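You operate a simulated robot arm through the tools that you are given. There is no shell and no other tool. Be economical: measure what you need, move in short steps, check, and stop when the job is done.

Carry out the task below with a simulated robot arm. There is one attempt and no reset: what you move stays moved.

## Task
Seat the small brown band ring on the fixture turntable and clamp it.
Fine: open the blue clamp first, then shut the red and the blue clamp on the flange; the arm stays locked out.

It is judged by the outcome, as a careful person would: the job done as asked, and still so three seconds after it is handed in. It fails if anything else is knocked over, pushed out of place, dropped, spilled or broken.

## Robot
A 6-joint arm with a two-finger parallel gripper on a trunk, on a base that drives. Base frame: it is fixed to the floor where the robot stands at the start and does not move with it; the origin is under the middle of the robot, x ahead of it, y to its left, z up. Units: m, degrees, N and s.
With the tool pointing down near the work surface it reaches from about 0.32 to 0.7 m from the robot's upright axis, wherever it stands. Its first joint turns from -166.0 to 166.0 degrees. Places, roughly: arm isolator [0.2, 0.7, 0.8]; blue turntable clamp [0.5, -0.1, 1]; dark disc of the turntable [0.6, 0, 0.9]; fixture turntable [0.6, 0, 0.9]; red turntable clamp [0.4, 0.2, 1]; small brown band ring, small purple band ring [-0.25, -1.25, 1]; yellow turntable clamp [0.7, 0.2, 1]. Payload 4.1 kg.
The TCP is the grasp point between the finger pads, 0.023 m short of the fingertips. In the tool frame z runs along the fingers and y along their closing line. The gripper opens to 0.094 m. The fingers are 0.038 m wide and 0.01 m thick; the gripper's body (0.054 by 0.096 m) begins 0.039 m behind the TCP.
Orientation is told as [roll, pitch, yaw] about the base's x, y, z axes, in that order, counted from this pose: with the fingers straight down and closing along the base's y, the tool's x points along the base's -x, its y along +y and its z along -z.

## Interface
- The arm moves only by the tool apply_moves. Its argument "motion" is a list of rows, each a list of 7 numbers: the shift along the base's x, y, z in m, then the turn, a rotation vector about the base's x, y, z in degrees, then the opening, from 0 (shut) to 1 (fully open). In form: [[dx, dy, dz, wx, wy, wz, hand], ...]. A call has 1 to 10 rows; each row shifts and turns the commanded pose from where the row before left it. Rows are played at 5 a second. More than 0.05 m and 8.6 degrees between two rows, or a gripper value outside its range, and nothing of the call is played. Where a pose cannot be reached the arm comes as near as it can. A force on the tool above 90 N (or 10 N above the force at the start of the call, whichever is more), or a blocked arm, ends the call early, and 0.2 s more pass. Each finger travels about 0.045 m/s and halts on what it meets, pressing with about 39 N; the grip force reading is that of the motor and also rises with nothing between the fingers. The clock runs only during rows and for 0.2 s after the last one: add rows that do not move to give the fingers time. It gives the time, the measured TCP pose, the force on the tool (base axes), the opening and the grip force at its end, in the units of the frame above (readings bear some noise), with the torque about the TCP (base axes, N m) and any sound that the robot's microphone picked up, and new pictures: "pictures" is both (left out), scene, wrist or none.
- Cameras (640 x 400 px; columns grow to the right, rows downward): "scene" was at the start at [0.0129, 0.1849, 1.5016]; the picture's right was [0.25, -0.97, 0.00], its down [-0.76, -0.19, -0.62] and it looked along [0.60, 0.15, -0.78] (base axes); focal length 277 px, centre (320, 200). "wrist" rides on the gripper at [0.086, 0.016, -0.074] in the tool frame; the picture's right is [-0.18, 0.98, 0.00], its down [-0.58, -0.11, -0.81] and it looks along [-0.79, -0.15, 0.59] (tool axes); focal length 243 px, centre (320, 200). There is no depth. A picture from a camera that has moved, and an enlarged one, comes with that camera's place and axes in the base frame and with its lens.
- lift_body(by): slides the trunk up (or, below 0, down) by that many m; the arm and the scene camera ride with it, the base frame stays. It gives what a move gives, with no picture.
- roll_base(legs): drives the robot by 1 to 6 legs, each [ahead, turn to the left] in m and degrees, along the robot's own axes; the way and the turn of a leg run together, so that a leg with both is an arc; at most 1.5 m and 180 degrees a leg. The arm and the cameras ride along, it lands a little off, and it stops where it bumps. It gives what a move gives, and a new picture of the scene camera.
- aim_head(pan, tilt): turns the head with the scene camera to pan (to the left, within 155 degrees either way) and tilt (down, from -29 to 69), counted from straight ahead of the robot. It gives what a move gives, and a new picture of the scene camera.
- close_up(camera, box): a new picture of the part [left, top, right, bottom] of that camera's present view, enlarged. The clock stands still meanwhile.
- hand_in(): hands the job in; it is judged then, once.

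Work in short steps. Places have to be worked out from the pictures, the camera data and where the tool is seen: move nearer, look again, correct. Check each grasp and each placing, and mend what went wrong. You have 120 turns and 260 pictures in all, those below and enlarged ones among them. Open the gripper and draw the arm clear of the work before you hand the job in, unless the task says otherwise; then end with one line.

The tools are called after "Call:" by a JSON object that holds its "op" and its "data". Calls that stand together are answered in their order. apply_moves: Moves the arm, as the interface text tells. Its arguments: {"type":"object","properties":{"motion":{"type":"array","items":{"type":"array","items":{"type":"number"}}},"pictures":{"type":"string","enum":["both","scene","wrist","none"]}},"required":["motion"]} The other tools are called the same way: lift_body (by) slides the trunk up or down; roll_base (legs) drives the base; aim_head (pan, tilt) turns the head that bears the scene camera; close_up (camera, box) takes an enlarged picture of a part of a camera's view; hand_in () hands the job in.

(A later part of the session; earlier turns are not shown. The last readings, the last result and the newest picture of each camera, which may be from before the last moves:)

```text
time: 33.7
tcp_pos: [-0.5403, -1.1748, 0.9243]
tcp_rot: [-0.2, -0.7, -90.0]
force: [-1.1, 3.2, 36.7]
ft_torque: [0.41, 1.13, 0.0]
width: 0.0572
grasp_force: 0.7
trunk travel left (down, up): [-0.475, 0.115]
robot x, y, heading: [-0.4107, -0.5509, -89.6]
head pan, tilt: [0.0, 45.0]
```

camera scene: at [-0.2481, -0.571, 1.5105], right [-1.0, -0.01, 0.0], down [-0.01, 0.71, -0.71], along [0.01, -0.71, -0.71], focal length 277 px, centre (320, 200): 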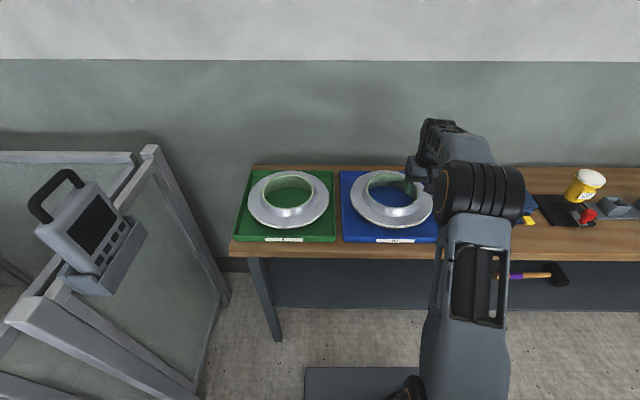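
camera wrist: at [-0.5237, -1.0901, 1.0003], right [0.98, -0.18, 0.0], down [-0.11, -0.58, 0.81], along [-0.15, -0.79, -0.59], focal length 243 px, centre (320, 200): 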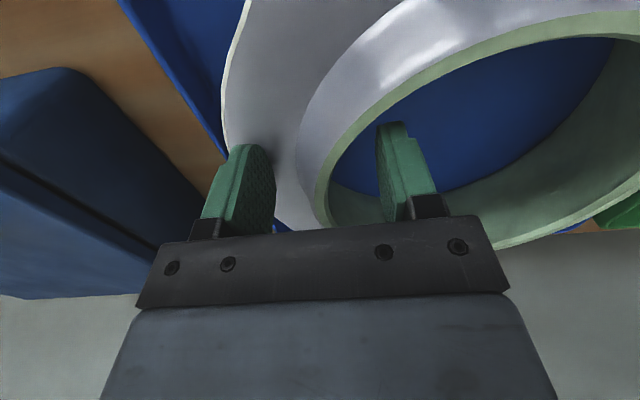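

The outer finger touches the flange, so the flange top is at about 0.901. I rise back 9 mm and close on the wall.

Call:
{"op": "apply_moves", "data": {"motion": [[0, 0, 0.009, 0, 0, 0, 0.6], [0, 0, 0, 0, 0, 0, 0.4], [0, 0, 0, 0, 0, 0, 0.2], [0, 0, 0, 0, 0, 0, 0], [0, 0, 0, 0, 0, 0, 0], [0, 0, 0, 0, 0, 0, 0]]}}

Call:
{"op": "close_up", "data": {"camera": "scene", "box": [360, 145, 440, 205]}}

```text
time: 35.1
tcp_pos: [-0.5398, -1.1749, 0.9272]
tcp_rot: [0.0, -0.1, -90.1]
force: [-0.5, -0.1, 7.7]
ft_torque: [0.35, 0.4, -0.01]
width: 0.0079
grasp_force: 39.2
trunk travel left (down, up): [-0.475, 0.115]
robot x, y, heading: [-0.4161, -0.5508, -89.9]
head pan, tilt: [0.0, 45.0]
camera scene: at [-0.2477, -0.5702, 1.5106], right [-1.0, -0.01, 0.0], down [-0.01, 0.71, -0.71], along [0.01, -0.71, -0.71], focal length 277 px, centre (320, 200)
camera wrist: at [-0.5229, -1.0896, 1.0018], right [0.98, -0.18, 0.0], down [-0.11, -0.58, 0.81], along [-0.15, -0.79, -0.59], focal length 243 px, centre (320, 200)
```

scene: 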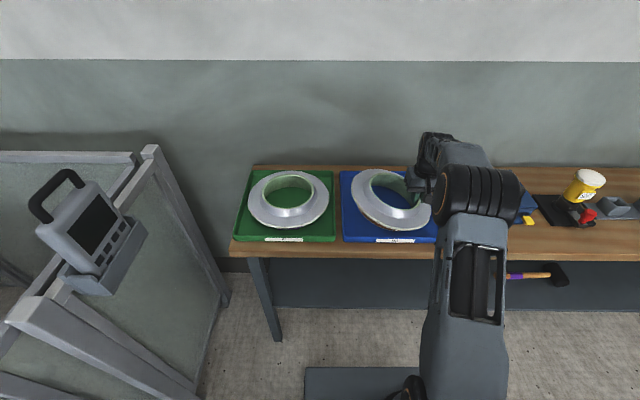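
wrist: 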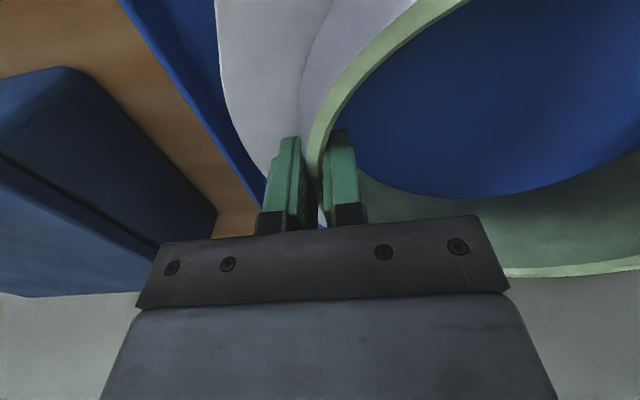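

```text
6.67 times, centred on (400, 175) of scene
camera zoom: at [-0.2477, -0.5702, 1.5106], right [-1.0, -0.01, 0.0], down [-0.01, 0.71, -0.71], along [0.01, -0.71, -0.71], focal length 1846 px, centre (-213, 367)
```

zoom: 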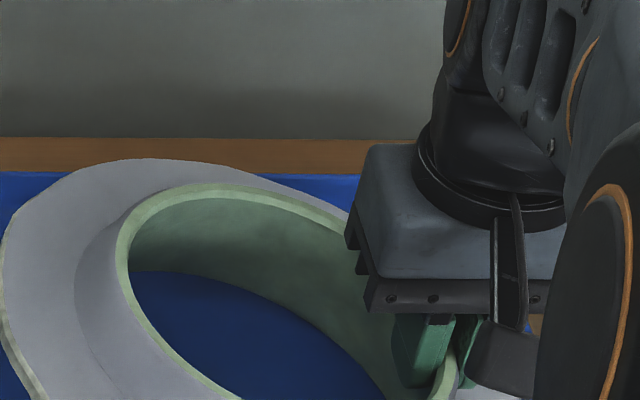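

The wall is conical, so closing tilted the ring to match the pads. The grip is flush (8 mm). I lift a little to read the weight, then level the ring by turning the wrist.

Call:
{"op": "apply_moves", "data": {"motion": [[0, 0, 0.015, 0, 0, 0, 0], [0, 0, 0.015, 0, 0, 0, 0], [0, 0, 0.02, 0, 0, 0, 0], [0, 0, 0, 0, 0, 0, 0]]}}

Call:
{"op": "close_up", "data": {"camera": "scene", "box": [330, 130, 450, 220]}}

```text
time: 36.1
tcp_pos: [-0.5395, -1.1724, 0.9752]
tcp_rot: [0.0, 0.1, -90.0]
force: [0.3, 0.7, -3.8]
ft_torque: [0.0, 0.31, 0.01]
width: 0.0078
grasp_force: 39.0
trunk travel left (down, up): [-0.475, 0.115]
robot x, y, heading: [-0.4163, -0.5529, -89.5]
head pan, tilt: [0.0, 45.0]
camera scene: at [-0.2481, -0.5711, 1.5105], right [-1.0, -0.01, 0.0], down [-0.01, 0.71, -0.71], along [0.01, -0.71, -0.71], focal length 277 px, centre (320, 200)
camera wrist: at [-0.5232, -1.0892, 1.0505], right [0.98, -0.18, 0.0], down [-0.11, -0.58, 0.81], along [-0.15, -0.79, -0.59], focal length 243 px, centre (320, 200)
```

scene: 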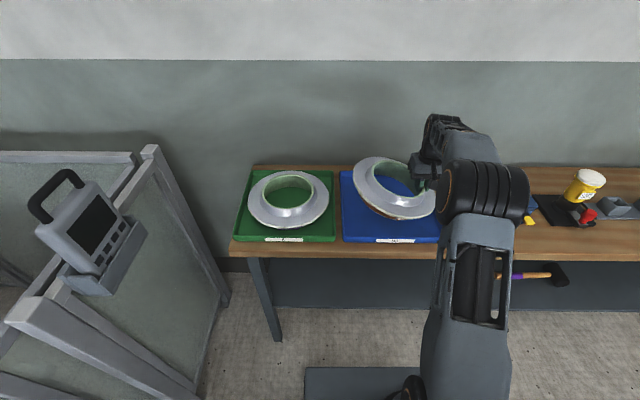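
wrist: 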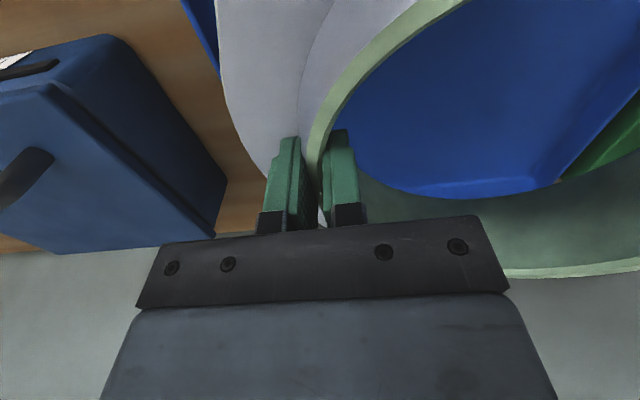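

```text
4.44 times, centred on (390, 175) of scene
camera zoom: at [-0.2481, -0.5711, 1.5105], right [-1.0, -0.01, 0.0], down [-0.01, 0.71, -0.71], along [0.01, -0.71, -0.71], focal length 1230 px, centre (9, 311)
```

zoom: 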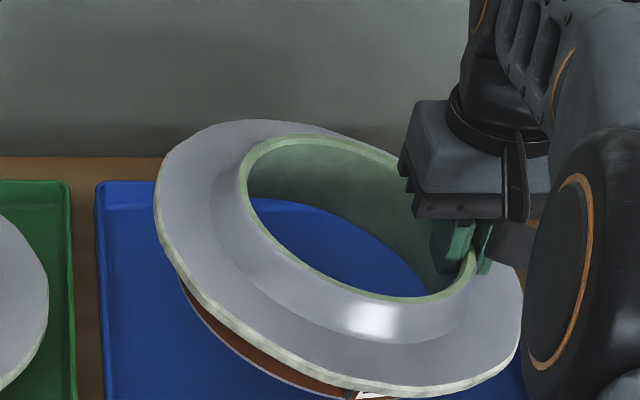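

It weighs only about 4 N and is held firmly, tilted some 24°. I lift more and rotate +24° about base y to level it.

Call:
{"op": "apply_moves", "data": {"motion": [[0, 0, 0.04, 0, 0, 0, 0], [0, 0, 0.04, 0, 6, 0, 0], [0, 0, 0.02, 0, 6, 0, 0], [0, 0, 0, 0, 6, 0, 0], [0, 0, 0, 0, 6, 0, 0], [0, 0, 0, 0, 0, 0, 0]]}}

Call:
{"op": "close_up", "data": {"camera": "scene", "box": [330, 110, 450, 200]}}

```text
time: 37.5
tcp_pos: [-0.5398, -1.1756, 1.0769]
tcp_rot: [-24.1, 0.1, -90.1]
force: [-0.3, -0.3, -4.6]
ft_torque: [-0.01, 0.26, 0.02]
width: 0.0076
grasp_force: 39.1
trunk travel left (down, up): [-0.475, 0.115]
robot x, y, heading: [-0.4173, -0.5513, -89.4]
head pan, tilt: [0.0, 45.0]
camera scene: at [-0.248, -0.5712, 1.5105], right [-1.0, -0.01, 0.0], down [-0.01, 0.71, -0.71], along [0.01, -0.71, -0.71], focal length 277 px, centre (320, 200)
camera wrist: at [-0.4939, -1.0899, 1.138], right [0.9, -0.18, -0.4], down [0.23, -0.58, 0.78], along [-0.38, -0.79, -0.48], focal length 243 px, centre (320, 200)
```

scene: 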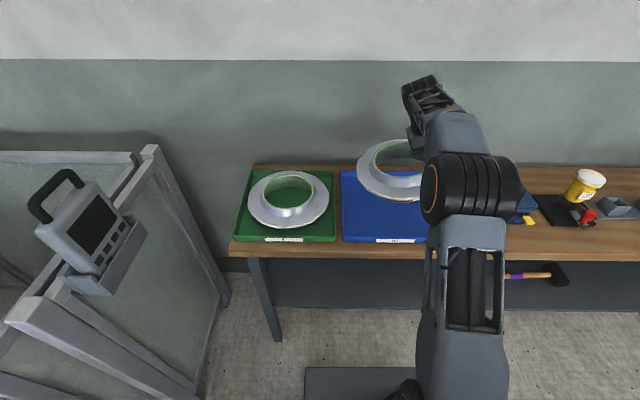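
wrist: 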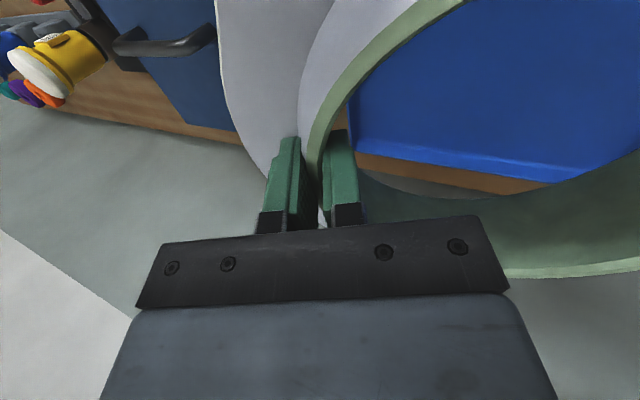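

```text
4.44 times, centred on (390, 155) of scene
camera zoom: at [-0.248, -0.5712, 1.5105], right [-1.0, -0.01, 0.0], down [-0.01, 0.71, -0.71], along [0.01, -0.71, -0.71], focal length 1230 px, centre (9, 400)
```

zoom: 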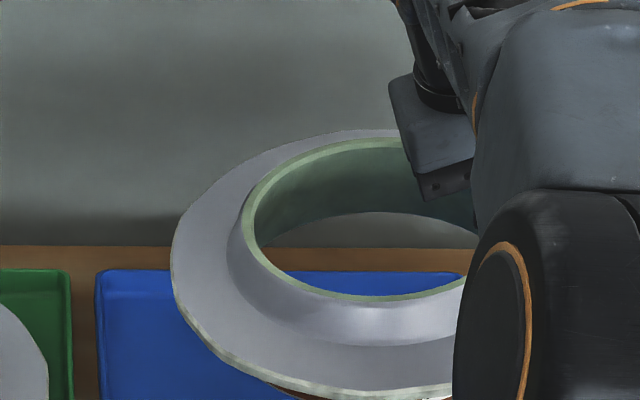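

Comparing ellipse shapes with the ring flat in its tray, I over-rotated by about 10.5°. I rotate back and check.

Call:
{"op": "apply_moves", "data": {"motion": [[0.0, 0.0, 0.02, 0, -5.2, 0, 0], [0.0, 0.0, 0.0, 0, -5.2, 0, 0], [0, 0, 0, 0, 0, 0, 0]], "pictures": "wrist"}}

Call:
{"op": "aim_head", "data": {"pan": 15, "tilt": 25}}

Call:
{"op": "close_up", "data": {"camera": "scene", "box": [340, 200, 580, 360]}}

```text
time: 38.3
tcp_pos: [-0.5391, -1.177, 1.0966]
tcp_rot: [-13.5, 0.0, -90.0]
force: [-0.3, -0.3, -3.3]
ft_torque: [0.0, 0.29, 0.03]
width: 0.0078
grasp_force: 39.4
trunk travel left (down, up): [-0.475, 0.115]
robot x, y, heading: [-0.4135, -0.5506, -89.7]
head pan, tilt: [0.0, 45.0]
camera wrist: at [-0.5058, -1.0911, 1.1651], right [0.96, -0.18, -0.23], down [0.08, -0.58, 0.81], along [-0.28, -0.79, -0.54], focal length 243 px, centre (320, 200)
```

wrist: 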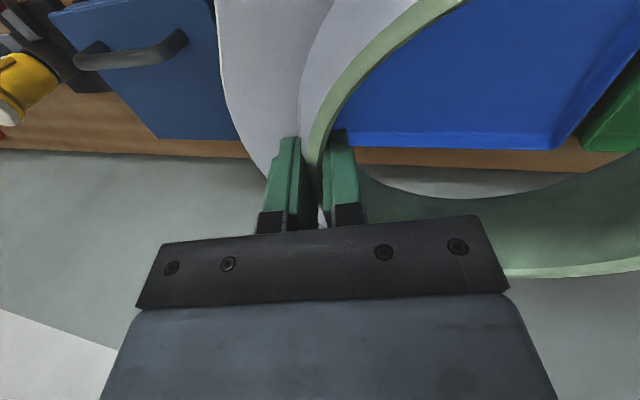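

```text
time: 39.1
tcp_pos: [-0.5394, -1.175, 1.0964]
tcp_rot: [-13.6, 0.0, -90.0]
force: [0.1, 0.2, -3.3]
ft_torque: [-0.03, 0.29, 0.01]
width: 0.0075
grasp_force: 39.4
trunk travel left (down, up): [-0.475, 0.115]
robot x, y, heading: [-0.4166, -0.55, -89.5]
head pan, tilt: [15.0, 25.0]
camera scene: at [-0.2242, -0.5787, 1.541], right [-0.96, -0.27, 0.0], down [-0.11, 0.41, -0.91], along [0.24, -0.87, -0.42], focal length 277 px, centre (320, 200)
```

scene: 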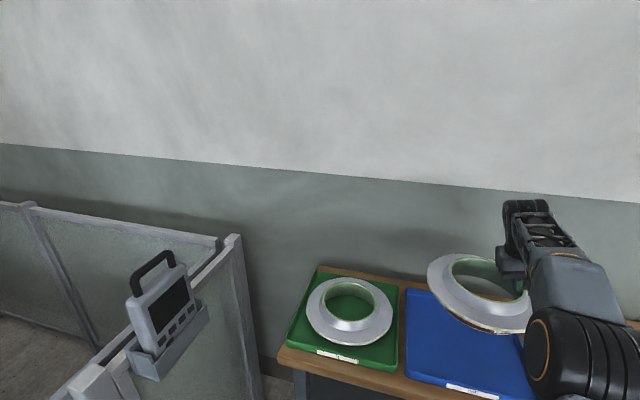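

```text
2.50 times, centred on (460, 280) of scene
camera zoom: at [-0.2242, -0.5787, 1.541], right [-0.96, -0.27, 0.0], down [-0.11, 0.41, -0.91], along [0.24, -0.87, -0.42], focal length 692 px, centre (-30, 0)
```

zoom: 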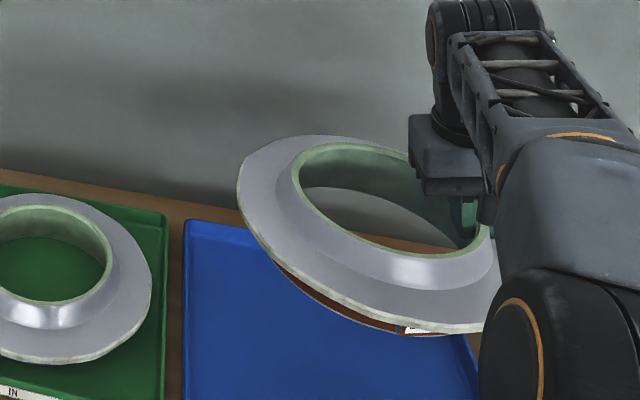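

Projecting the far rim point in three pictures gives a tilt at zero wrist angle of about 20°. I rotate on to 19.5° and recheck.

Call:
{"op": "apply_moves", "data": {"motion": [[0.0, 0.0, 0.0, 0, 6, 0, 0], [0, 0, 0, 0, 0, 0, 0], [0, 0, 0, 0, 0, 0, 0]], "pictures": "none"}}

Call:
{"op": "close_up", "data": {"camera": "scene", "box": [280, 200, 540, 360]}}

```text
time: 39.9
tcp_pos: [-0.5395, -1.1764, 1.0961]
tcp_rot: [-19.6, 0.1, -90.0]
force: [-0.4, 0.4, -3.6]
ft_torque: [0.05, 0.27, -0.03]
width: 0.0078
grasp_force: 39.4
trunk travel left (down, up): [-0.475, 0.115]
robot x, y, heading: [-0.4142, -0.5493, -89.6]
head pan, tilt: [15.0, 25.0]
```

```text
2.46 times, centred on (410, 280) of scene
camera zoom: at [-0.2243, -0.5787, 1.5411], right [-0.96, -0.27, 0.0], down [-0.11, 0.41, -0.91], along [0.24, -0.87, -0.42], focal length 682 px, centre (98, 3)
```

zoom: 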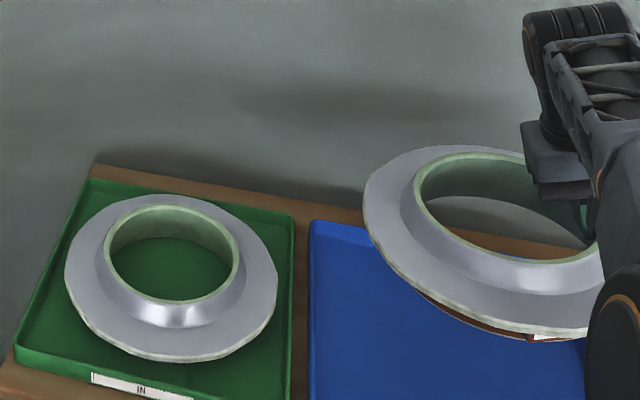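

Now the ring's diameter runs parallel to the bench lines: it is level. I draw the arm in and up before driving.

Call:
{"op": "apply_moves", "data": {"motion": [[0, 0.03, 0.022, 0, 0, 0, 0], [0, 0.03, 0.022, 0, 0, 0, 0], [0, 0.03, 0.022, 0, 0, 0, 0], [0, 0.03, 0.022, 0, 0, 0, 0], [0, 0.03, 0.022, 0, 0, 0, 0], [0, 0.02, 0, 0, 0, 0, 0]], "pictures": "wrist"}}

Call:
{"op": "roll_base", "data": {"legs": [[-0.55, 0]]}}

```text
time: 41.3
tcp_pos: [-0.5371, -1.0052, 1.2055]
tcp_rot: [-19.6, 0.0, -90.0]
force: [0.1, 0.2, -3.5]
ft_torque: [0.03, 0.28, 0.03]
width: 0.008
grasp_force: 39.3
trunk travel left (down, up): [-0.475, 0.115]
robot x, y, heading: [-0.417, -0.55, -89.3]
head pan, tilt: [15.0, 25.0]
camera wrist: at [-0.4966, -0.9205, 1.2711], right [0.93, -0.18, -0.33], down [0.17, -0.58, 0.8], along [-0.34, -0.79, -0.51], focal length 243 px, centre (320, 200)
```

wrist: 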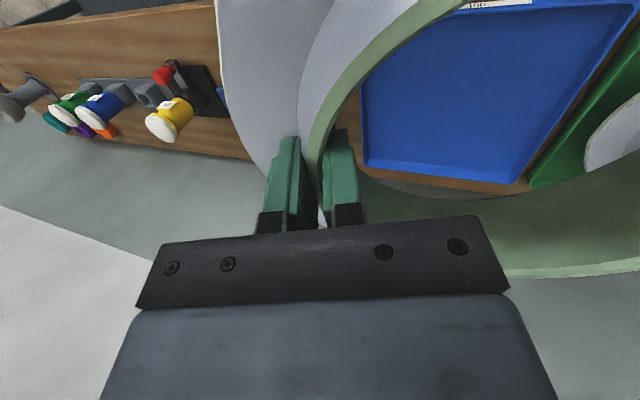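

```text
time: 44.5
tcp_pos: [-0.5408, -0.4498, 1.2053]
tcp_rot: [-19.6, 0.0, -89.6]
force: [-0.6, -0.3, -3.6]
ft_torque: [-0.01, 0.32, 0.01]
width: 0.0078
grasp_force: 38.8
trunk travel left (down, up): [-0.475, 0.115]
robot x, y, heading: [-0.4193, 0.0042, -89.0]
head pan, tilt: [15.0, 25.0]
camera scene: at [-0.2307, -0.0198, 1.5411], right [-0.96, -0.27, 0.0], down [-0.12, 0.41, -0.91], along [0.25, -0.87, -0.42], focal length 277 px, centre (320, 200)
```

scene: 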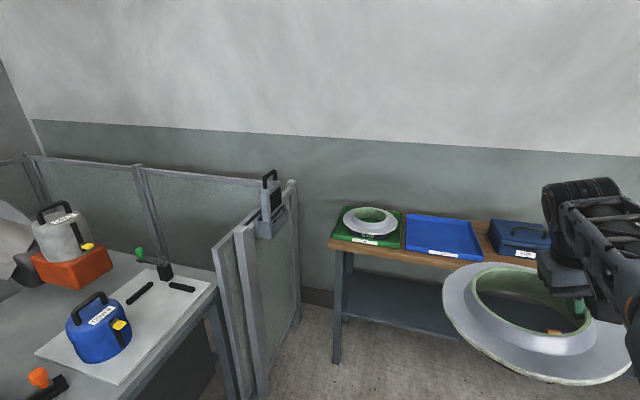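

The ring is steady. I turn left and drive up to the turntable.

Call:
{"op": "roll_base", "data": {"legs": [[0, 89.4], [0.4, 0]]}}

Call:
{"op": "aim_head", "data": {"pan": 0, "tilt": 55}}

```text
time: 50.8
tcp_pos: [0.4368, -0.1134, 1.2055]
tcp_rot: [-19.6, -0.1, 0.0]
force: [-0.2, -0.6, -3.7]
ft_torque: [-0.26, -0.01, -0.02]
width: 0.0075
grasp_force: 39.7
trunk travel left (down, up): [-0.475, 0.115]
robot x, y, heading: [-0.0204, 0.0095, 0.5]
head pan, tilt: [15.0, 25.0]
camera scene: at [0.0085, 0.1999, 1.541], right [0.27, -0.96, 0.0], down [-0.41, -0.11, -0.91], along [0.87, 0.24, -0.42], focal length 277 px, centre (320, 200)
```

scene: 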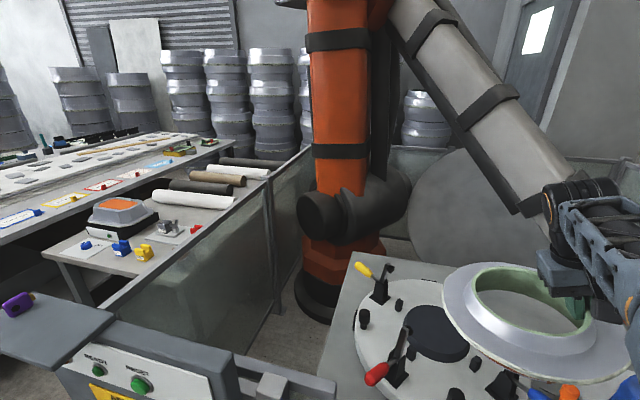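

```text
time: 51.8
tcp_pos: [0.4361, -0.1134, 1.2074]
tcp_rot: [-19.5, 0.0, -0.1]
force: [-0.3, 0.4, -3.7]
ft_torque: [-0.29, 0.03, 0.04]
width: 0.0077
grasp_force: 39.3
trunk travel left (down, up): [-0.475, 0.115]
robot x, y, heading: [-0.0189, 0.0118, 0.3]
head pan, tilt: [0.0, 55.0]
camera scene: at [-0.0084, 0.1759, 1.4971], right [0.01, -1.0, 0.0], down [-0.82, -0.01, -0.57], along [0.57, 0.0, -0.82], focal length 277 px, centre (320, 200)
```

scene: 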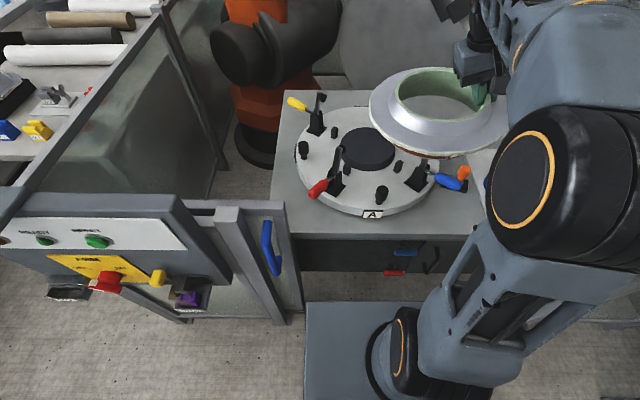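

I measure the dark disc precisely from here.

Call:
{"op": "close_up", "data": {"camera": "scene", "box": [290, 80, 450, 220]}}

Call:
{"op": "close_up", "data": {"camera": "scene", "box": [330, 110, 410, 180]}}

Call:
{"op": "close_up", "data": {"camera": "wrist", "box": [0, 0, 640, 400]}}

```text
2.86 times, centred on (370, 150) of scene
camera zoom: at [-0.0084, 0.1759, 1.4971], right [0.01, -1.0, 0.0], down [-0.82, -0.01, -0.57], along [0.57, 0.0, -0.82], focal length 791 px, centre (177, 343)
```

zoom: 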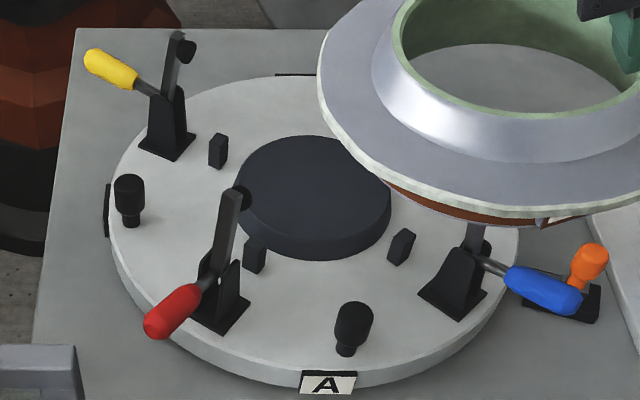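

```text
5.71 times, centred on (370, 145) of scene
camera zoom: at [-0.0084, 0.1759, 1.4971], right [0.01, -1.0, 0.0], down [-0.82, -0.01, -0.57], along [0.57, 0.0, -0.82], focal length 1582 px, centre (34, 514)
```

zoom: 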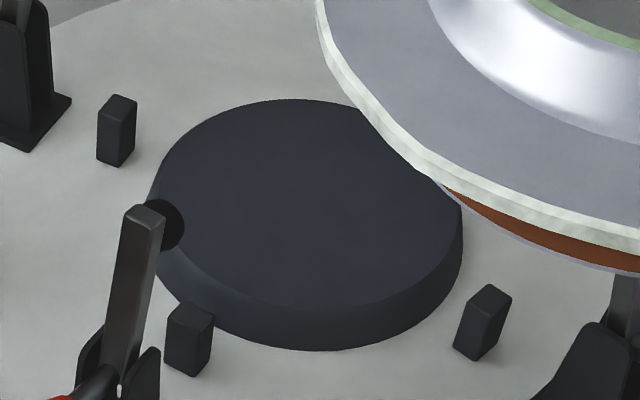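

```text
1.00 times, centred on (320, 200) of wrist (not enlarged: the box is as wide or as high as the picture)
camera zoom: at [0.3501, -0.0746, 1.2708], right [0.18, 0.93, -0.33], down [0.58, 0.17, 0.8], along [0.79, -0.34, -0.51], focal length 243 px, centre (320, 200)
```

zoom: 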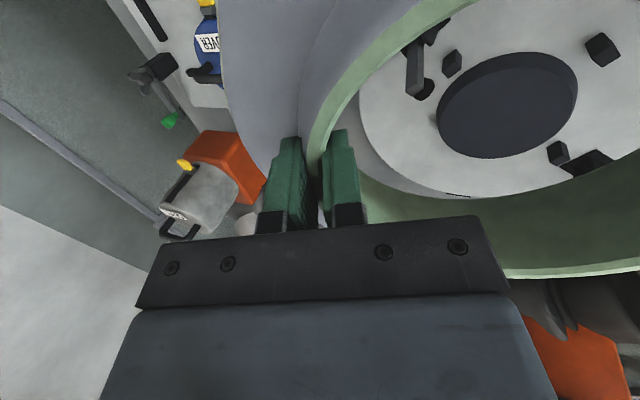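

Disc centre is about (0.613, 0.032, 0.90), radius about 0.083, so the band slips over it and the three blocks carry the flange. I move above it at height, keeping the ring centre about 0.077 to the left of the TCP.

Call:
{"op": "apply_moves", "data": {"motion": [[0.035, 0.014, 0, 0, 0, 0, 0], [0.035, 0.014, 0, 0, 0, 0, 0], [0.035, 0.014, 0, 0, 0, 0, 0], [0.035, 0.014, 0, 0, 0, 0, 0], [0.036, 0.013, 0, 0, 0, 0, 0], [0, 0, -0.03, 0, 0, 0, 0], [0, 0, -0.03, 0, 0, 0, 0], [0, 0, -0.03, 0, 0, 0, 0], [0, 0, -0.03, 0, 0, 0, 0], [0, 0, 0, 0, 0, 0, 0]]}}

Call:
{"op": "close_up", "data": {"camera": "scene", "box": [270, 60, 470, 220]}}

```text
time: 54.0
tcp_pos: [0.6092, -0.0463, 1.0778]
tcp_rot: [-19.6, 0.0, -0.1]
force: [-0.8, 1.0, -3.1]
ft_torque: [-0.25, 0.06, -0.02]
width: 0.0077
grasp_force: 38.6
out of reach, approached as far as the arm can: row 5
trunk travel left (down, up): [-0.475, 0.115]
robot x, y, heading: [-0.0186, 0.0123, 0.3]
head pan, tilt: [0.0, 55.0]
camera scene: at [-0.0083, 0.176, 1.497], right [0.01, -1.0, 0.0], down [-0.82, -0.01, -0.57], along [0.57, 0.0, -0.82], focal length 277 px, centre (320, 200)
camera wrist: at [0.5235, -0.0075, 1.1437], right [0.19, 0.93, -0.33], down [0.58, 0.17, 0.8], along [0.79, -0.34, -0.51], focal length 243 px, centre (320, 200)
```

scene: 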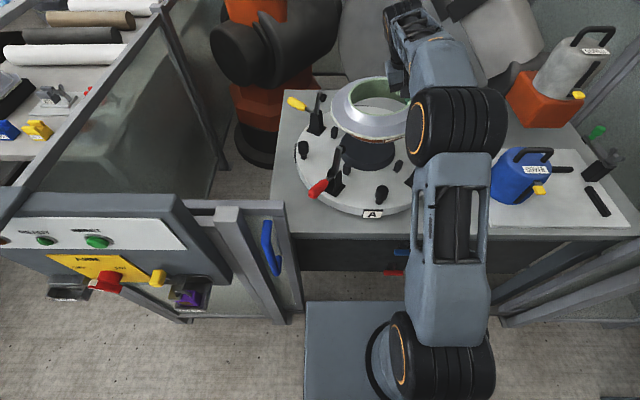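
wrist: 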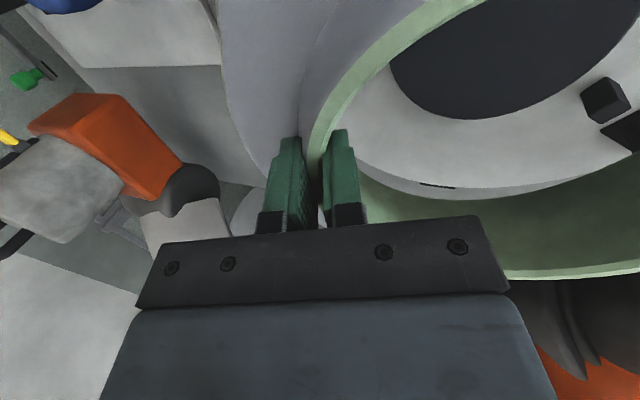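

```text
2.50 times, centred on (370, 140) of scene
camera zoom: at [-0.0083, 0.176, 1.497], right [0.01, -1.0, 0.0], down [-0.82, -0.01, -0.57], along [0.57, 0.0, -0.82], focal length 692 px, centre (195, 350)
```

zoom: 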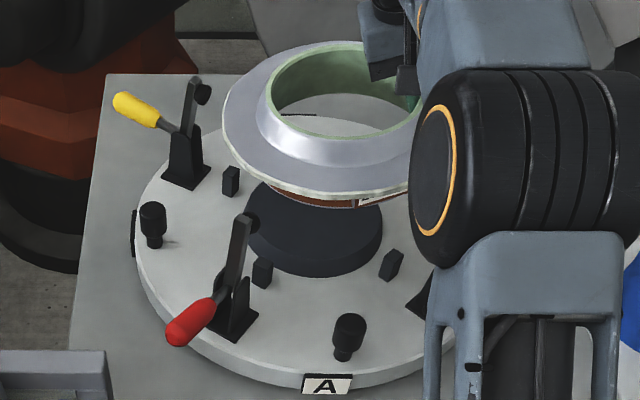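

By the same measurement the ring centre needs +11 mm in x and +5 mm in y. I shift, go 70 mm lower and remeasure.

Call:
{"op": "apply_moves", "data": {"motion": [[0, 0.005, -0.02, 0, 0, 0, 0], [0.005, 0, -0.025, 0, 0, 0, 0], [0.006, 0, -0.025, 0, 0, 0, 0], [0, 0, 0, 0, 0, 0, 0]]}}

Call:
{"op": "close_up", "data": {"camera": "scene", "box": [290, 80, 430, 200]}}

```text
time: 55.0
tcp_pos: [0.6195, -0.0421, 1.0089]
tcp_rot: [-19.6, 0.1, -0.1]
force: [0.6, 0.5, -3.4]
ft_torque: [-0.25, 0.04, 0.03]
width: 0.0077
grasp_force: 39.3
trunk travel left (down, up): [-0.475, 0.115]
robot x, y, heading: [-0.0171, 0.0098, 0.3]
head pan, tilt: [0.0, 55.0]
camera scene: at [-0.0083, 0.176, 1.497], right [0.01, -1.0, 0.0], down [-0.82, -0.01, -0.57], along [0.57, 0.0, -0.82], focal length 277 px, centre (320, 200)
camera wrist: at [0.5334, -0.0025, 1.0732], right [0.18, 0.93, -0.33], down [0.58, 0.17, 0.8], along [0.79, -0.34, -0.51], focal length 243 px, centre (320, 200)
```

scene: 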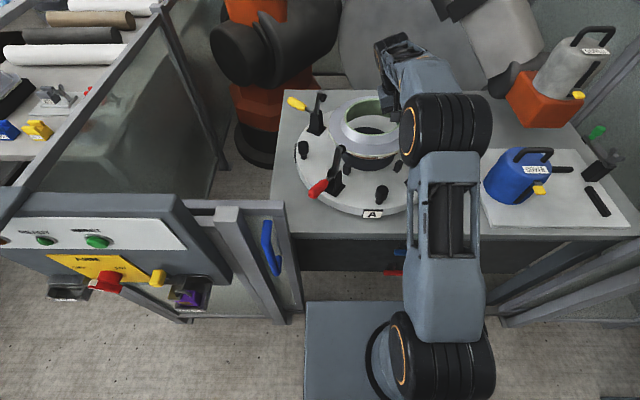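
wrist: 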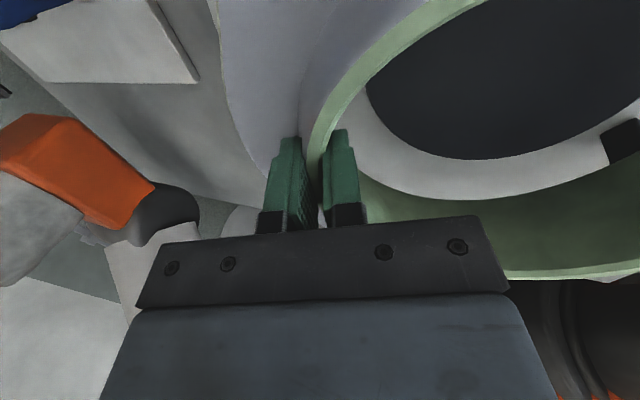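

```text
3.33 times, centred on (360, 140) of scene
camera zoom: at [-0.0083, 0.176, 1.497], right [0.01, -1.0, 0.0], down [-0.82, -0.01, -0.57], along [0.57, 0.0, -0.82], focal length 923 px, centre (187, 400)
```

zoom: 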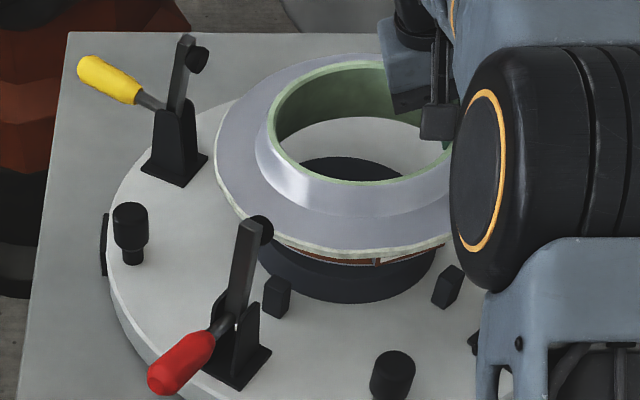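

Estimates now agree (ring centre ≈ (0.6175, 0.032)). I descend to just above the disc and look through the ring.

Call:
{"op": "apply_moves", "data": {"motion": [[0, 0, -0.015, 0, 0, 0, 0], [0, 0, -0.015, 0, 0, 0, 0], [0, 0, 0, 0, 0, 0, 0]], "pictures": "wrist"}}

Call:
{"op": "close_up", "data": {"camera": "scene", "box": [320, 90, 420, 170]}}

```text
time: 55.8
tcp_pos: [0.6196, -0.0394, 0.978]
tcp_rot: [-19.6, 0.2, -0.1]
force: [-0.6, -0.2, -3.1]
ft_torque: [-0.3, 0.01, 0.02]
width: 0.0075
grasp_force: 39.4
trunk travel left (down, up): [-0.475, 0.115]
robot x, y, heading: [-0.0198, 0.0112, 0.5]
head pan, tilt: [0.0, 55.0]
camera wrist: at [0.5335, -0.0012, 1.0433], right [0.18, 0.93, -0.33], down [0.58, 0.17, 0.8], along [0.79, -0.34, -0.51], focal length 243 px, centre (320, 200)
```

wrist: 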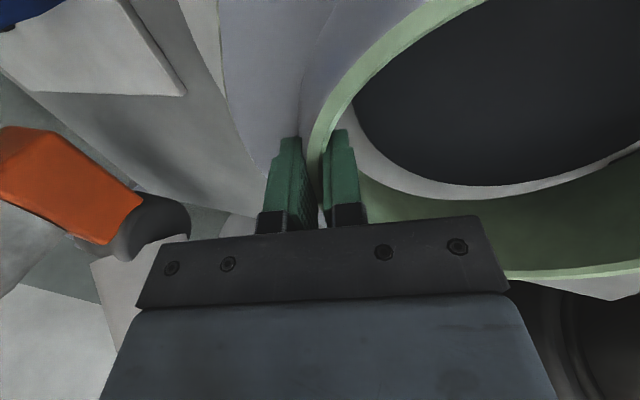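

```text
5.00 times, centred on (370, 130) of scene
camera zoom: at [-0.0083, 0.176, 1.497], right [0.01, -1.0, 0.0], down [-0.82, -0.01, -0.57], along [0.57, 0.0, -0.82], focal length 1384 px, centre (70, 550)
```

zoom: 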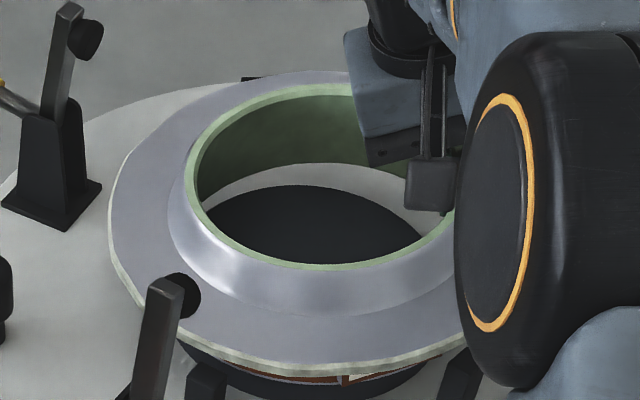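

The disc looks centred in the bore. I lower in small steps, watching force.

Call:
{"op": "apply_moves", "data": {"motion": [[0, 0, -0.006, 0, 0, 0, 0], [0, 0, -0.006, 0, 0, 0, 0], [0, 0, 0, 0, 0, 0, 0]], "pictures": "wrist"}}

Call:
{"op": "close_up", "data": {"camera": "scene", "box": [320, 90, 420, 170]}}

```text
time: 56.5
tcp_pos: [0.6194, -0.0406, 0.9672]
tcp_rot: [-19.6, -0.1, -0.1]
force: [0.7, 1.4, -2.9]
ft_torque: [-0.02, 0.01, -0.04]
width: 0.0075
grasp_force: 38.9
trunk travel left (down, up): [-0.475, 0.115]
robot x, y, heading: [-0.0203, 0.0092, 0.1]
head pan, tilt: [0.0, 55.0]
camera wrist: at [0.5332, -0.0012, 1.032], right [0.18, 0.93, -0.33], down [0.58, 0.17, 0.8], along [0.79, -0.34, -0.51], focal length 243 px, centre (320, 200)
```

wrist: 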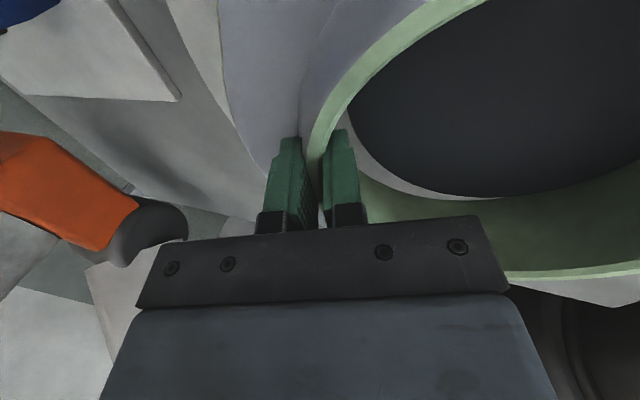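

```text
5.00 times, centred on (370, 130) of scene
camera zoom: at [-0.0085, 0.1761, 1.497], right [0.01, -1.0, 0.0], down [-0.82, -0.01, -0.57], along [0.57, 0.0, -0.82], focal length 1384 px, centre (70, 550)
```

zoom: 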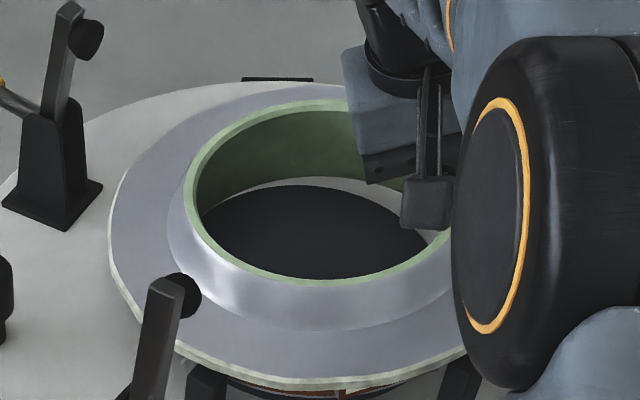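

Light contact: a gap of about 11 mm shows on the -y side and none on the +y side. I lift 4 mm, shift +5 mm in y, and lower again.

Call:
{"op": "apply_moves", "data": {"motion": [[0, 0, 0.005, 0, 0, 0, 0], [0, 0.005, 0, 0, 0, 0, 0], [0, 0, -0.005, 0, 0, 0, 0], [0, 0, -0.005, 0, 0, 0, 0], [0, 0, 0, 0, 0, 0, 0]], "pictures": "wrist"}}

Call:
{"op": "close_up", "data": {"camera": "scene", "box": [320, 90, 420, 170]}}

```text
time: 57.8
tcp_pos: [0.6212, -0.0355, 0.9624]
tcp_rot: [-19.6, 0.0, -0.1]
force: [0.6, 0.2, -3.9]
ft_torque: [-0.24, 0.05, 0.02]
width: 0.0076
grasp_force: 38.8
trunk travel left (down, up): [-0.475, 0.115]
robot x, y, heading: [-0.0214, 0.0104, 0.1]
head pan, tilt: [0.0, 55.0]
camera wrist: at [0.5346, 0.0032, 1.0275], right [0.18, 0.93, -0.33], down [0.58, 0.17, 0.8], along [0.79, -0.34, -0.51], focal length 243 px, centre (320, 200)
```

wrist: 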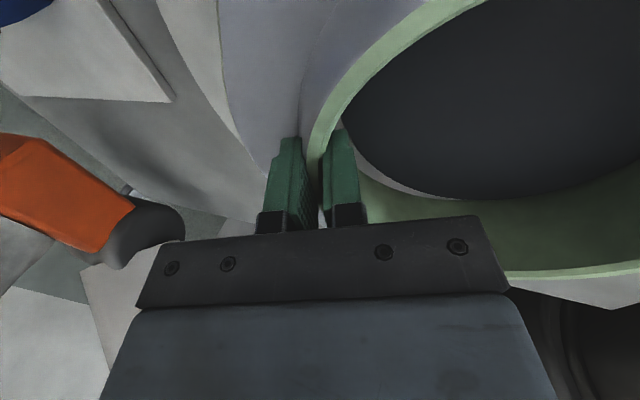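

```text
5.00 times, centred on (370, 130) of scene
camera zoom: at [-0.0083, 0.176, 1.497], right [0.01, -1.0, 0.0], down [-0.82, -0.01, -0.57], along [0.57, 0.0, -0.82], focal length 1384 px, centre (70, 550)
```

zoom: 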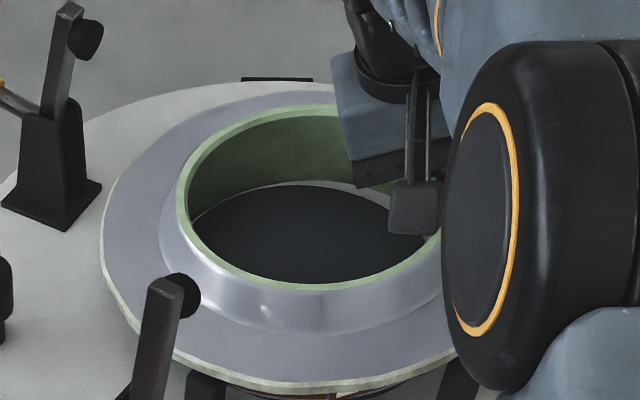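

Free of contact now, so I continue down.

Call:
{"op": "apply_moves", "data": {"motion": [[0, 0, -0.004, 0, 0, 0, 0], [0, 0, -0.004, 0, 0, 0, 0], [0, 0, 0, 0, 0, 0, 0]], "pictures": "wrist"}}

Call:
{"op": "close_up", "data": {"camera": "scene", "box": [300, 90, 420, 190]}}

```text
time: 58.5
tcp_pos: [0.6199, -0.038, 0.9544]
tcp_rot: [-19.5, 0.0, -0.1]
force: [-1.2, -0.5, 0.3]
ft_torque: [0.4, -0.21, -0.01]
width: 0.0075
grasp_force: 39.0
trunk travel left (down, up): [-0.475, 0.115]
robot x, y, heading: [-0.0234, 0.0084, 0.5]
head pan, tilt: [0.0, 55.0]
camera wrist: at [0.5344, 0.0023, 1.0191], right [0.19, 0.93, -0.33], down [0.58, 0.17, 0.8], along [0.79, -0.34, -0.51], focal length 243 px, centre (320, 200)
```

wrist: 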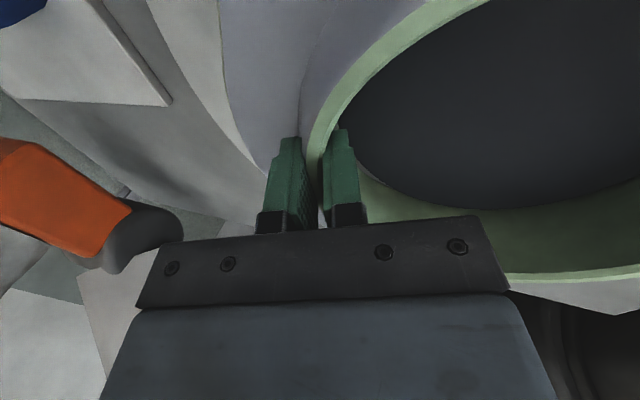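

```text
4.00 times, centred on (360, 140) of scene
camera zoom: at [-0.0088, 0.1758, 1.4971], right [0.01, -1.0, 0.0], down [-0.82, -0.01, -0.57], along [0.57, 0.0, -0.82], focal length 1108 px, centre (160, 440)
```

zoom: 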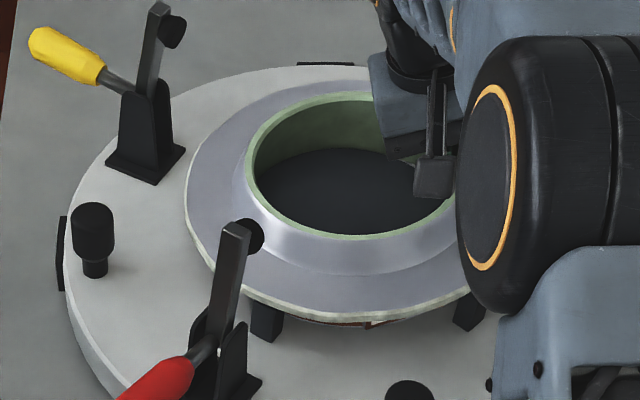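

The torque puts the contact at about (0.68, 0.12), which is the rear-left block, so the flange is reaching its seat. I lower a few more mm gently.

Call:
{"op": "apply_moves", "data": {"motion": [[0, 0, -0.003, 0, 0, 0, 0], [0, 0, -0.003, 0, 0, 0, 0], [0, 0, 0, 0, 0, 0, 0]], "pictures": "none"}}

Call:
{"op": "close_up", "data": {"camera": "scene", "box": [300, 90, 420, 190]}}

```text
time: 59.4
tcp_pos: [0.6189, -0.0365, 0.948]
tcp_rot: [-19.6, 0.1, -0.1]
force: [-0.8, -3.3, 2.0]
ft_torque: [0.71, -0.29, -0.08]
width: 0.0081
grasp_force: 39.0
trunk travel left (down, up): [-0.475, 0.115]
robot x, y, heading: [-0.0201, 0.0076, 0.2]
head pan, tilt: [0.0, 55.0]
```

```text
4.00 times, centred on (360, 140) of scene
camera zoom: at [-0.0089, 0.1755, 1.4971], right [0.01, -1.0, 0.0], down [-0.82, -0.01, -0.57], along [0.57, 0.0, -0.82], focal length 1108 px, centre (160, 440)
```

zoom: 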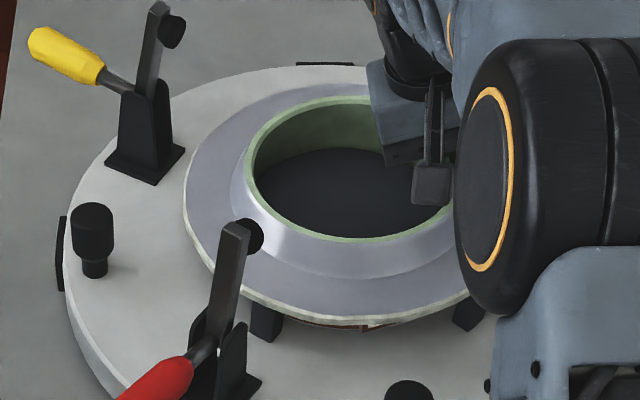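

Call:
{"op": "apply_moves", "data": {"motion": [[0, 0, -0.003, 0, 0, 0, 0], [0, 0, -0.003, 0, 0, 0, 0], [0, 0, 0, 0, 0, 0, 0]], "pictures": "wrist"}}

Call:
{"op": "close_up", "data": {"camera": "scene", "box": [300, 90, 420, 190]}}

```text
time: 60.1
tcp_pos: [0.6204, -0.0364, 0.9429]
tcp_rot: [-19.7, -0.1, 0.0]
force: [0.7, -4.9, 10.1]
ft_torque: [0.71, 0.14, -0.15]
width: 0.0088
grasp_force: 39.0
trunk travel left (down, up): [-0.475, 0.115]
robot x, y, heading: [-0.0233, 0.0102, 0.1]
head pan, tilt: [0.0, 55.0]
camera wrist: at [0.5341, 0.0025, 1.008], right [0.19, 0.93, -0.33], down [0.58, 0.17, 0.8], along [0.79, -0.34, -0.51], focal length 243 px, centre (320, 200)
```

wrist: 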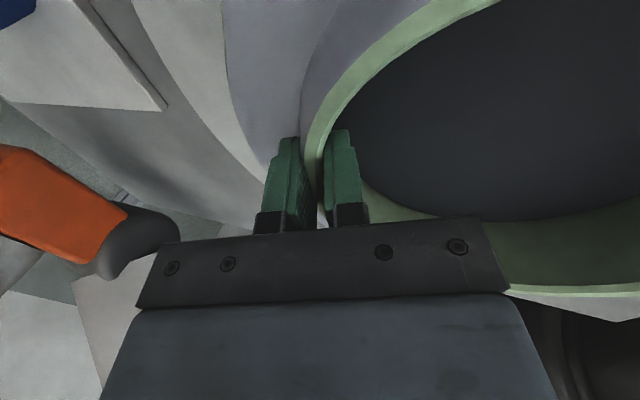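

```text
4.00 times, centred on (360, 140) of scene
camera zoom: at [-0.0095, 0.1752, 1.4973], right [0.01, -1.0, 0.0], down [-0.82, -0.01, -0.57], along [0.57, 0.0, -0.82], focal length 1108 px, centre (160, 440)
```

zoom: 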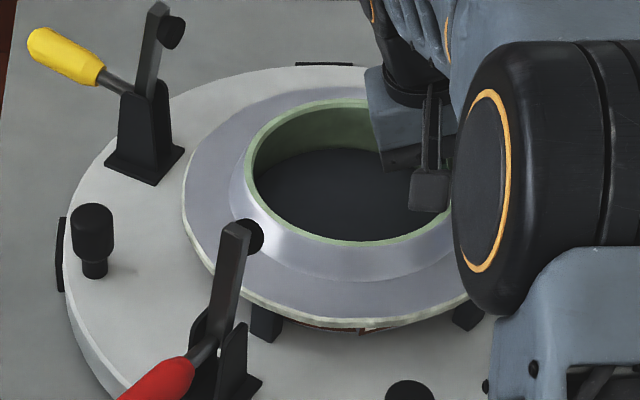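

The ring now bears on the fixture on the grip side too. I open the fingers and let it settle.

Call:
{"op": "apply_moves", "data": {"motion": [[0, 0, 0.001, 0, 0, 0, 0.2], [0, 0, 0, 0, 0, 0, 0.35], [0, 0, 0, 0, 0, 0, 0.35], [0, 0, 0, 0, 0, 0, 0.35]], "pictures": "wrist"}}

Call:
{"op": "close_up", "data": {"camera": "scene", "box": [300, 90, 420, 190]}}

```text
time: 61.1
tcp_pos: [0.6207, -0.0361, 0.9438]
tcp_rot: [-19.6, 0.1, 0.0]
force: [0.0, -1.0, 0.7]
ft_torque: [-0.01, 0.02, 0.02]
width: 0.033
grasp_force: 0.0
trunk travel left (down, up): [-0.475, 0.115]
robot x, y, heading: [-0.0184, 0.0095, 0.7]
head pan, tilt: [0.0, 55.0]
camera wrist: at [0.5345, 0.0034, 1.008], right [0.18, 0.93, -0.33], down [0.58, 0.17, 0.8], along [0.79, -0.34, -0.51], focal length 243 px, centre (320, 200)
```

wrist: 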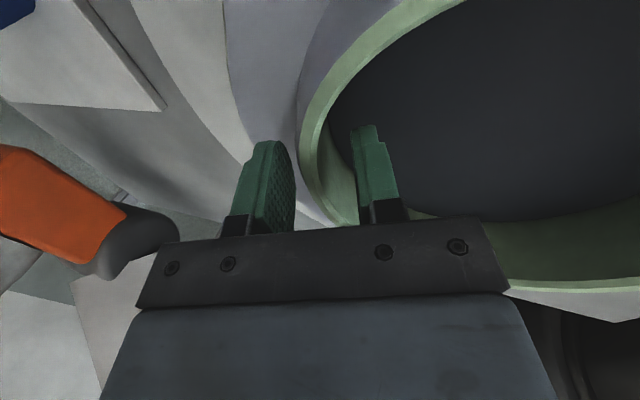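

```text
4.00 times, centred on (360, 140) of scene
camera zoom: at [-0.0088, 0.1759, 1.497], right [0.01, -1.0, 0.0], down [-0.82, -0.01, -0.57], along [0.57, 0.0, -0.82], focal length 1108 px, centre (160, 440)
```

zoom: 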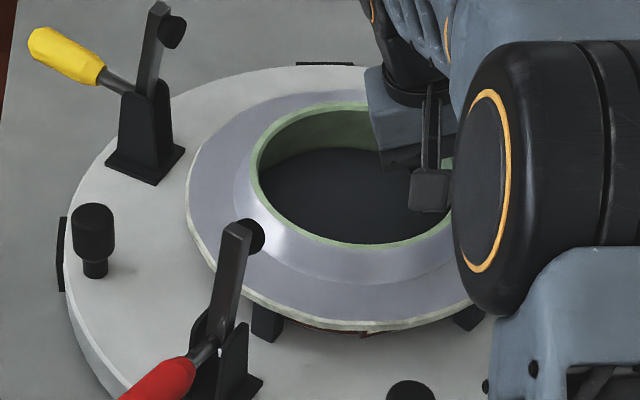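

Released. I withdraw along the tilted tool axis, then straighten and look.

Call:
{"op": "apply_moves", "data": {"motion": [[0, 0.0067, 0.0188, 0, 0, 0, 0.35], [0, 0.0134, 0.0377, 0, 0, 0, 0.35], [0, 0.0134, 0.0377, 0, 0, 0, 0.35], [-0.02, -0.02, 0.03, 6.5, 0, 0, 0.35], [-0.04, -0.02, 0.02, 6.5, 0, 0, 0.35], [-0.04, -0.02, 0, 6.5, 0, 0, 0.35], [-0.03, -0.02, 0, 0, 0, 0, 0.35]]}}

Call:
{"op": "close_up", "data": {"camera": "scene", "box": [290, 80, 450, 200]}}

```text
time: 62.8
tcp_pos: [0.4895, -0.0839, 1.0881]
tcp_rot: [0.0, 0.0, 0.0]
force: [-0.2, 0.2, 0.0]
ft_torque: [0.03, -0.02, 0.02]
width: 0.0329
grasp_force: 0.0
trunk travel left (down, up): [-0.475, 0.115]
robot x, y, heading: [-0.0191, 0.0124, 0.4]
head pan, tilt: [0.0, 55.0]
camera scene: at [-0.009, 0.1757, 1.4971], right [0.01, -1.0, 0.0], down [-0.82, -0.01, -0.57], along [0.57, 0.0, -0.82], focal length 277 px, centre (320, 200)
camera wrist: at [0.4035, -0.0691, 1.1621], right [0.18, 0.98, 0.0], down [0.58, -0.11, 0.81], along [0.79, -0.15, -0.59], focal length 243 px, centre (320, 200)
```

scene: 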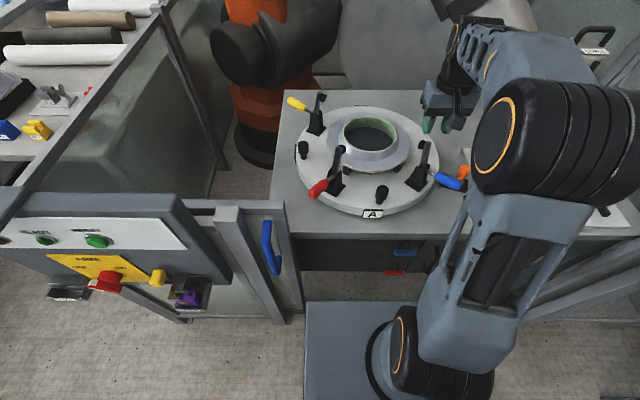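
wrist: 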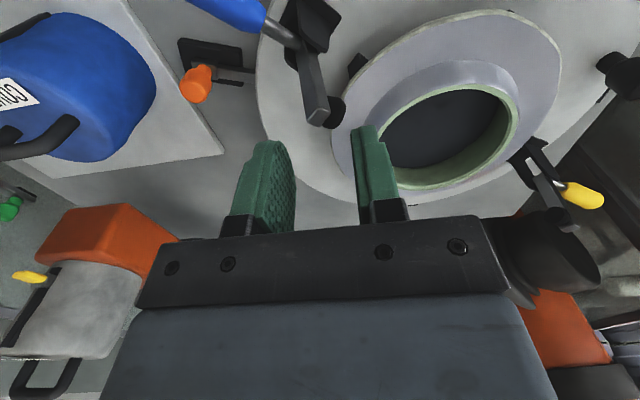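

```text
3.33 times, centred on (370, 140) of scene
camera zoom: at [-0.009, 0.1757, 1.4971], right [0.01, -1.0, 0.0], down [-0.82, -0.01, -0.57], along [0.57, 0.0, -0.82], focal length 923 px, centre (153, 400)
```

zoom: 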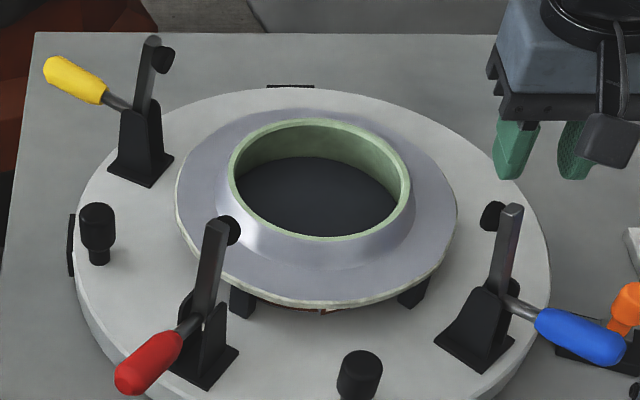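

Call:
{"op": "close_up", "data": {"camera": "scene", "box": [328, 105, 412, 162]}}

Call:
{"op": "close_up", "data": {"camera": "wrist", "box": [300, 0, 580, 220]}}

```text
7.02 times, centred on (370, 134) of scene
camera zoom: at [-0.009, 0.1757, 1.4971], right [0.01, -1.0, 0.0], down [-0.82, -0.01, -0.57], along [0.57, 0.0, -0.82], focal length 1943 px, centre (-31, 667)
```

zoom: 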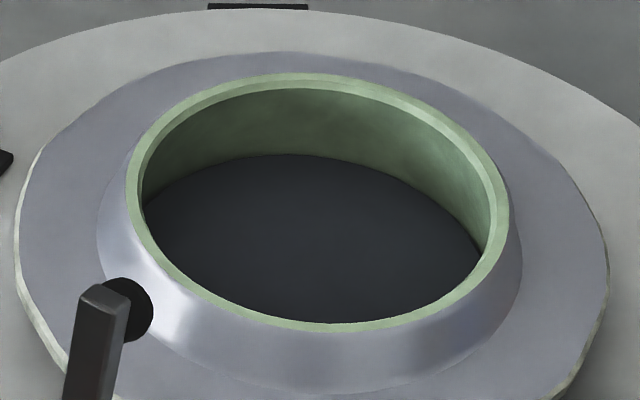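

```text
1.82 times, centred on (440, 110) of wrist
camera zoom: at [0.4035, -0.0691, 1.1621], right [0.18, 0.98, 0.0], down [0.58, -0.11, 0.81], along [0.79, -0.15, -0.59], focal length 441 px, centre (102, 364)
```

zoom: 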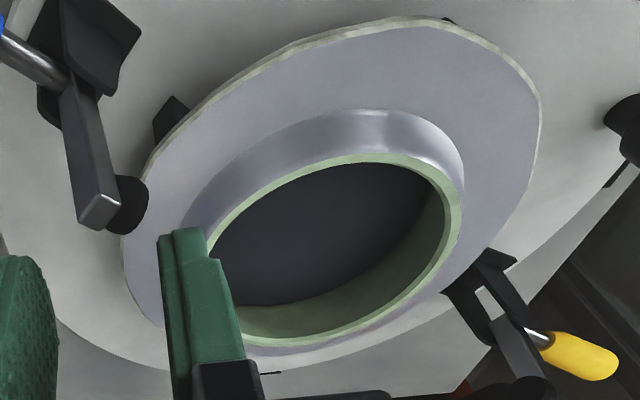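

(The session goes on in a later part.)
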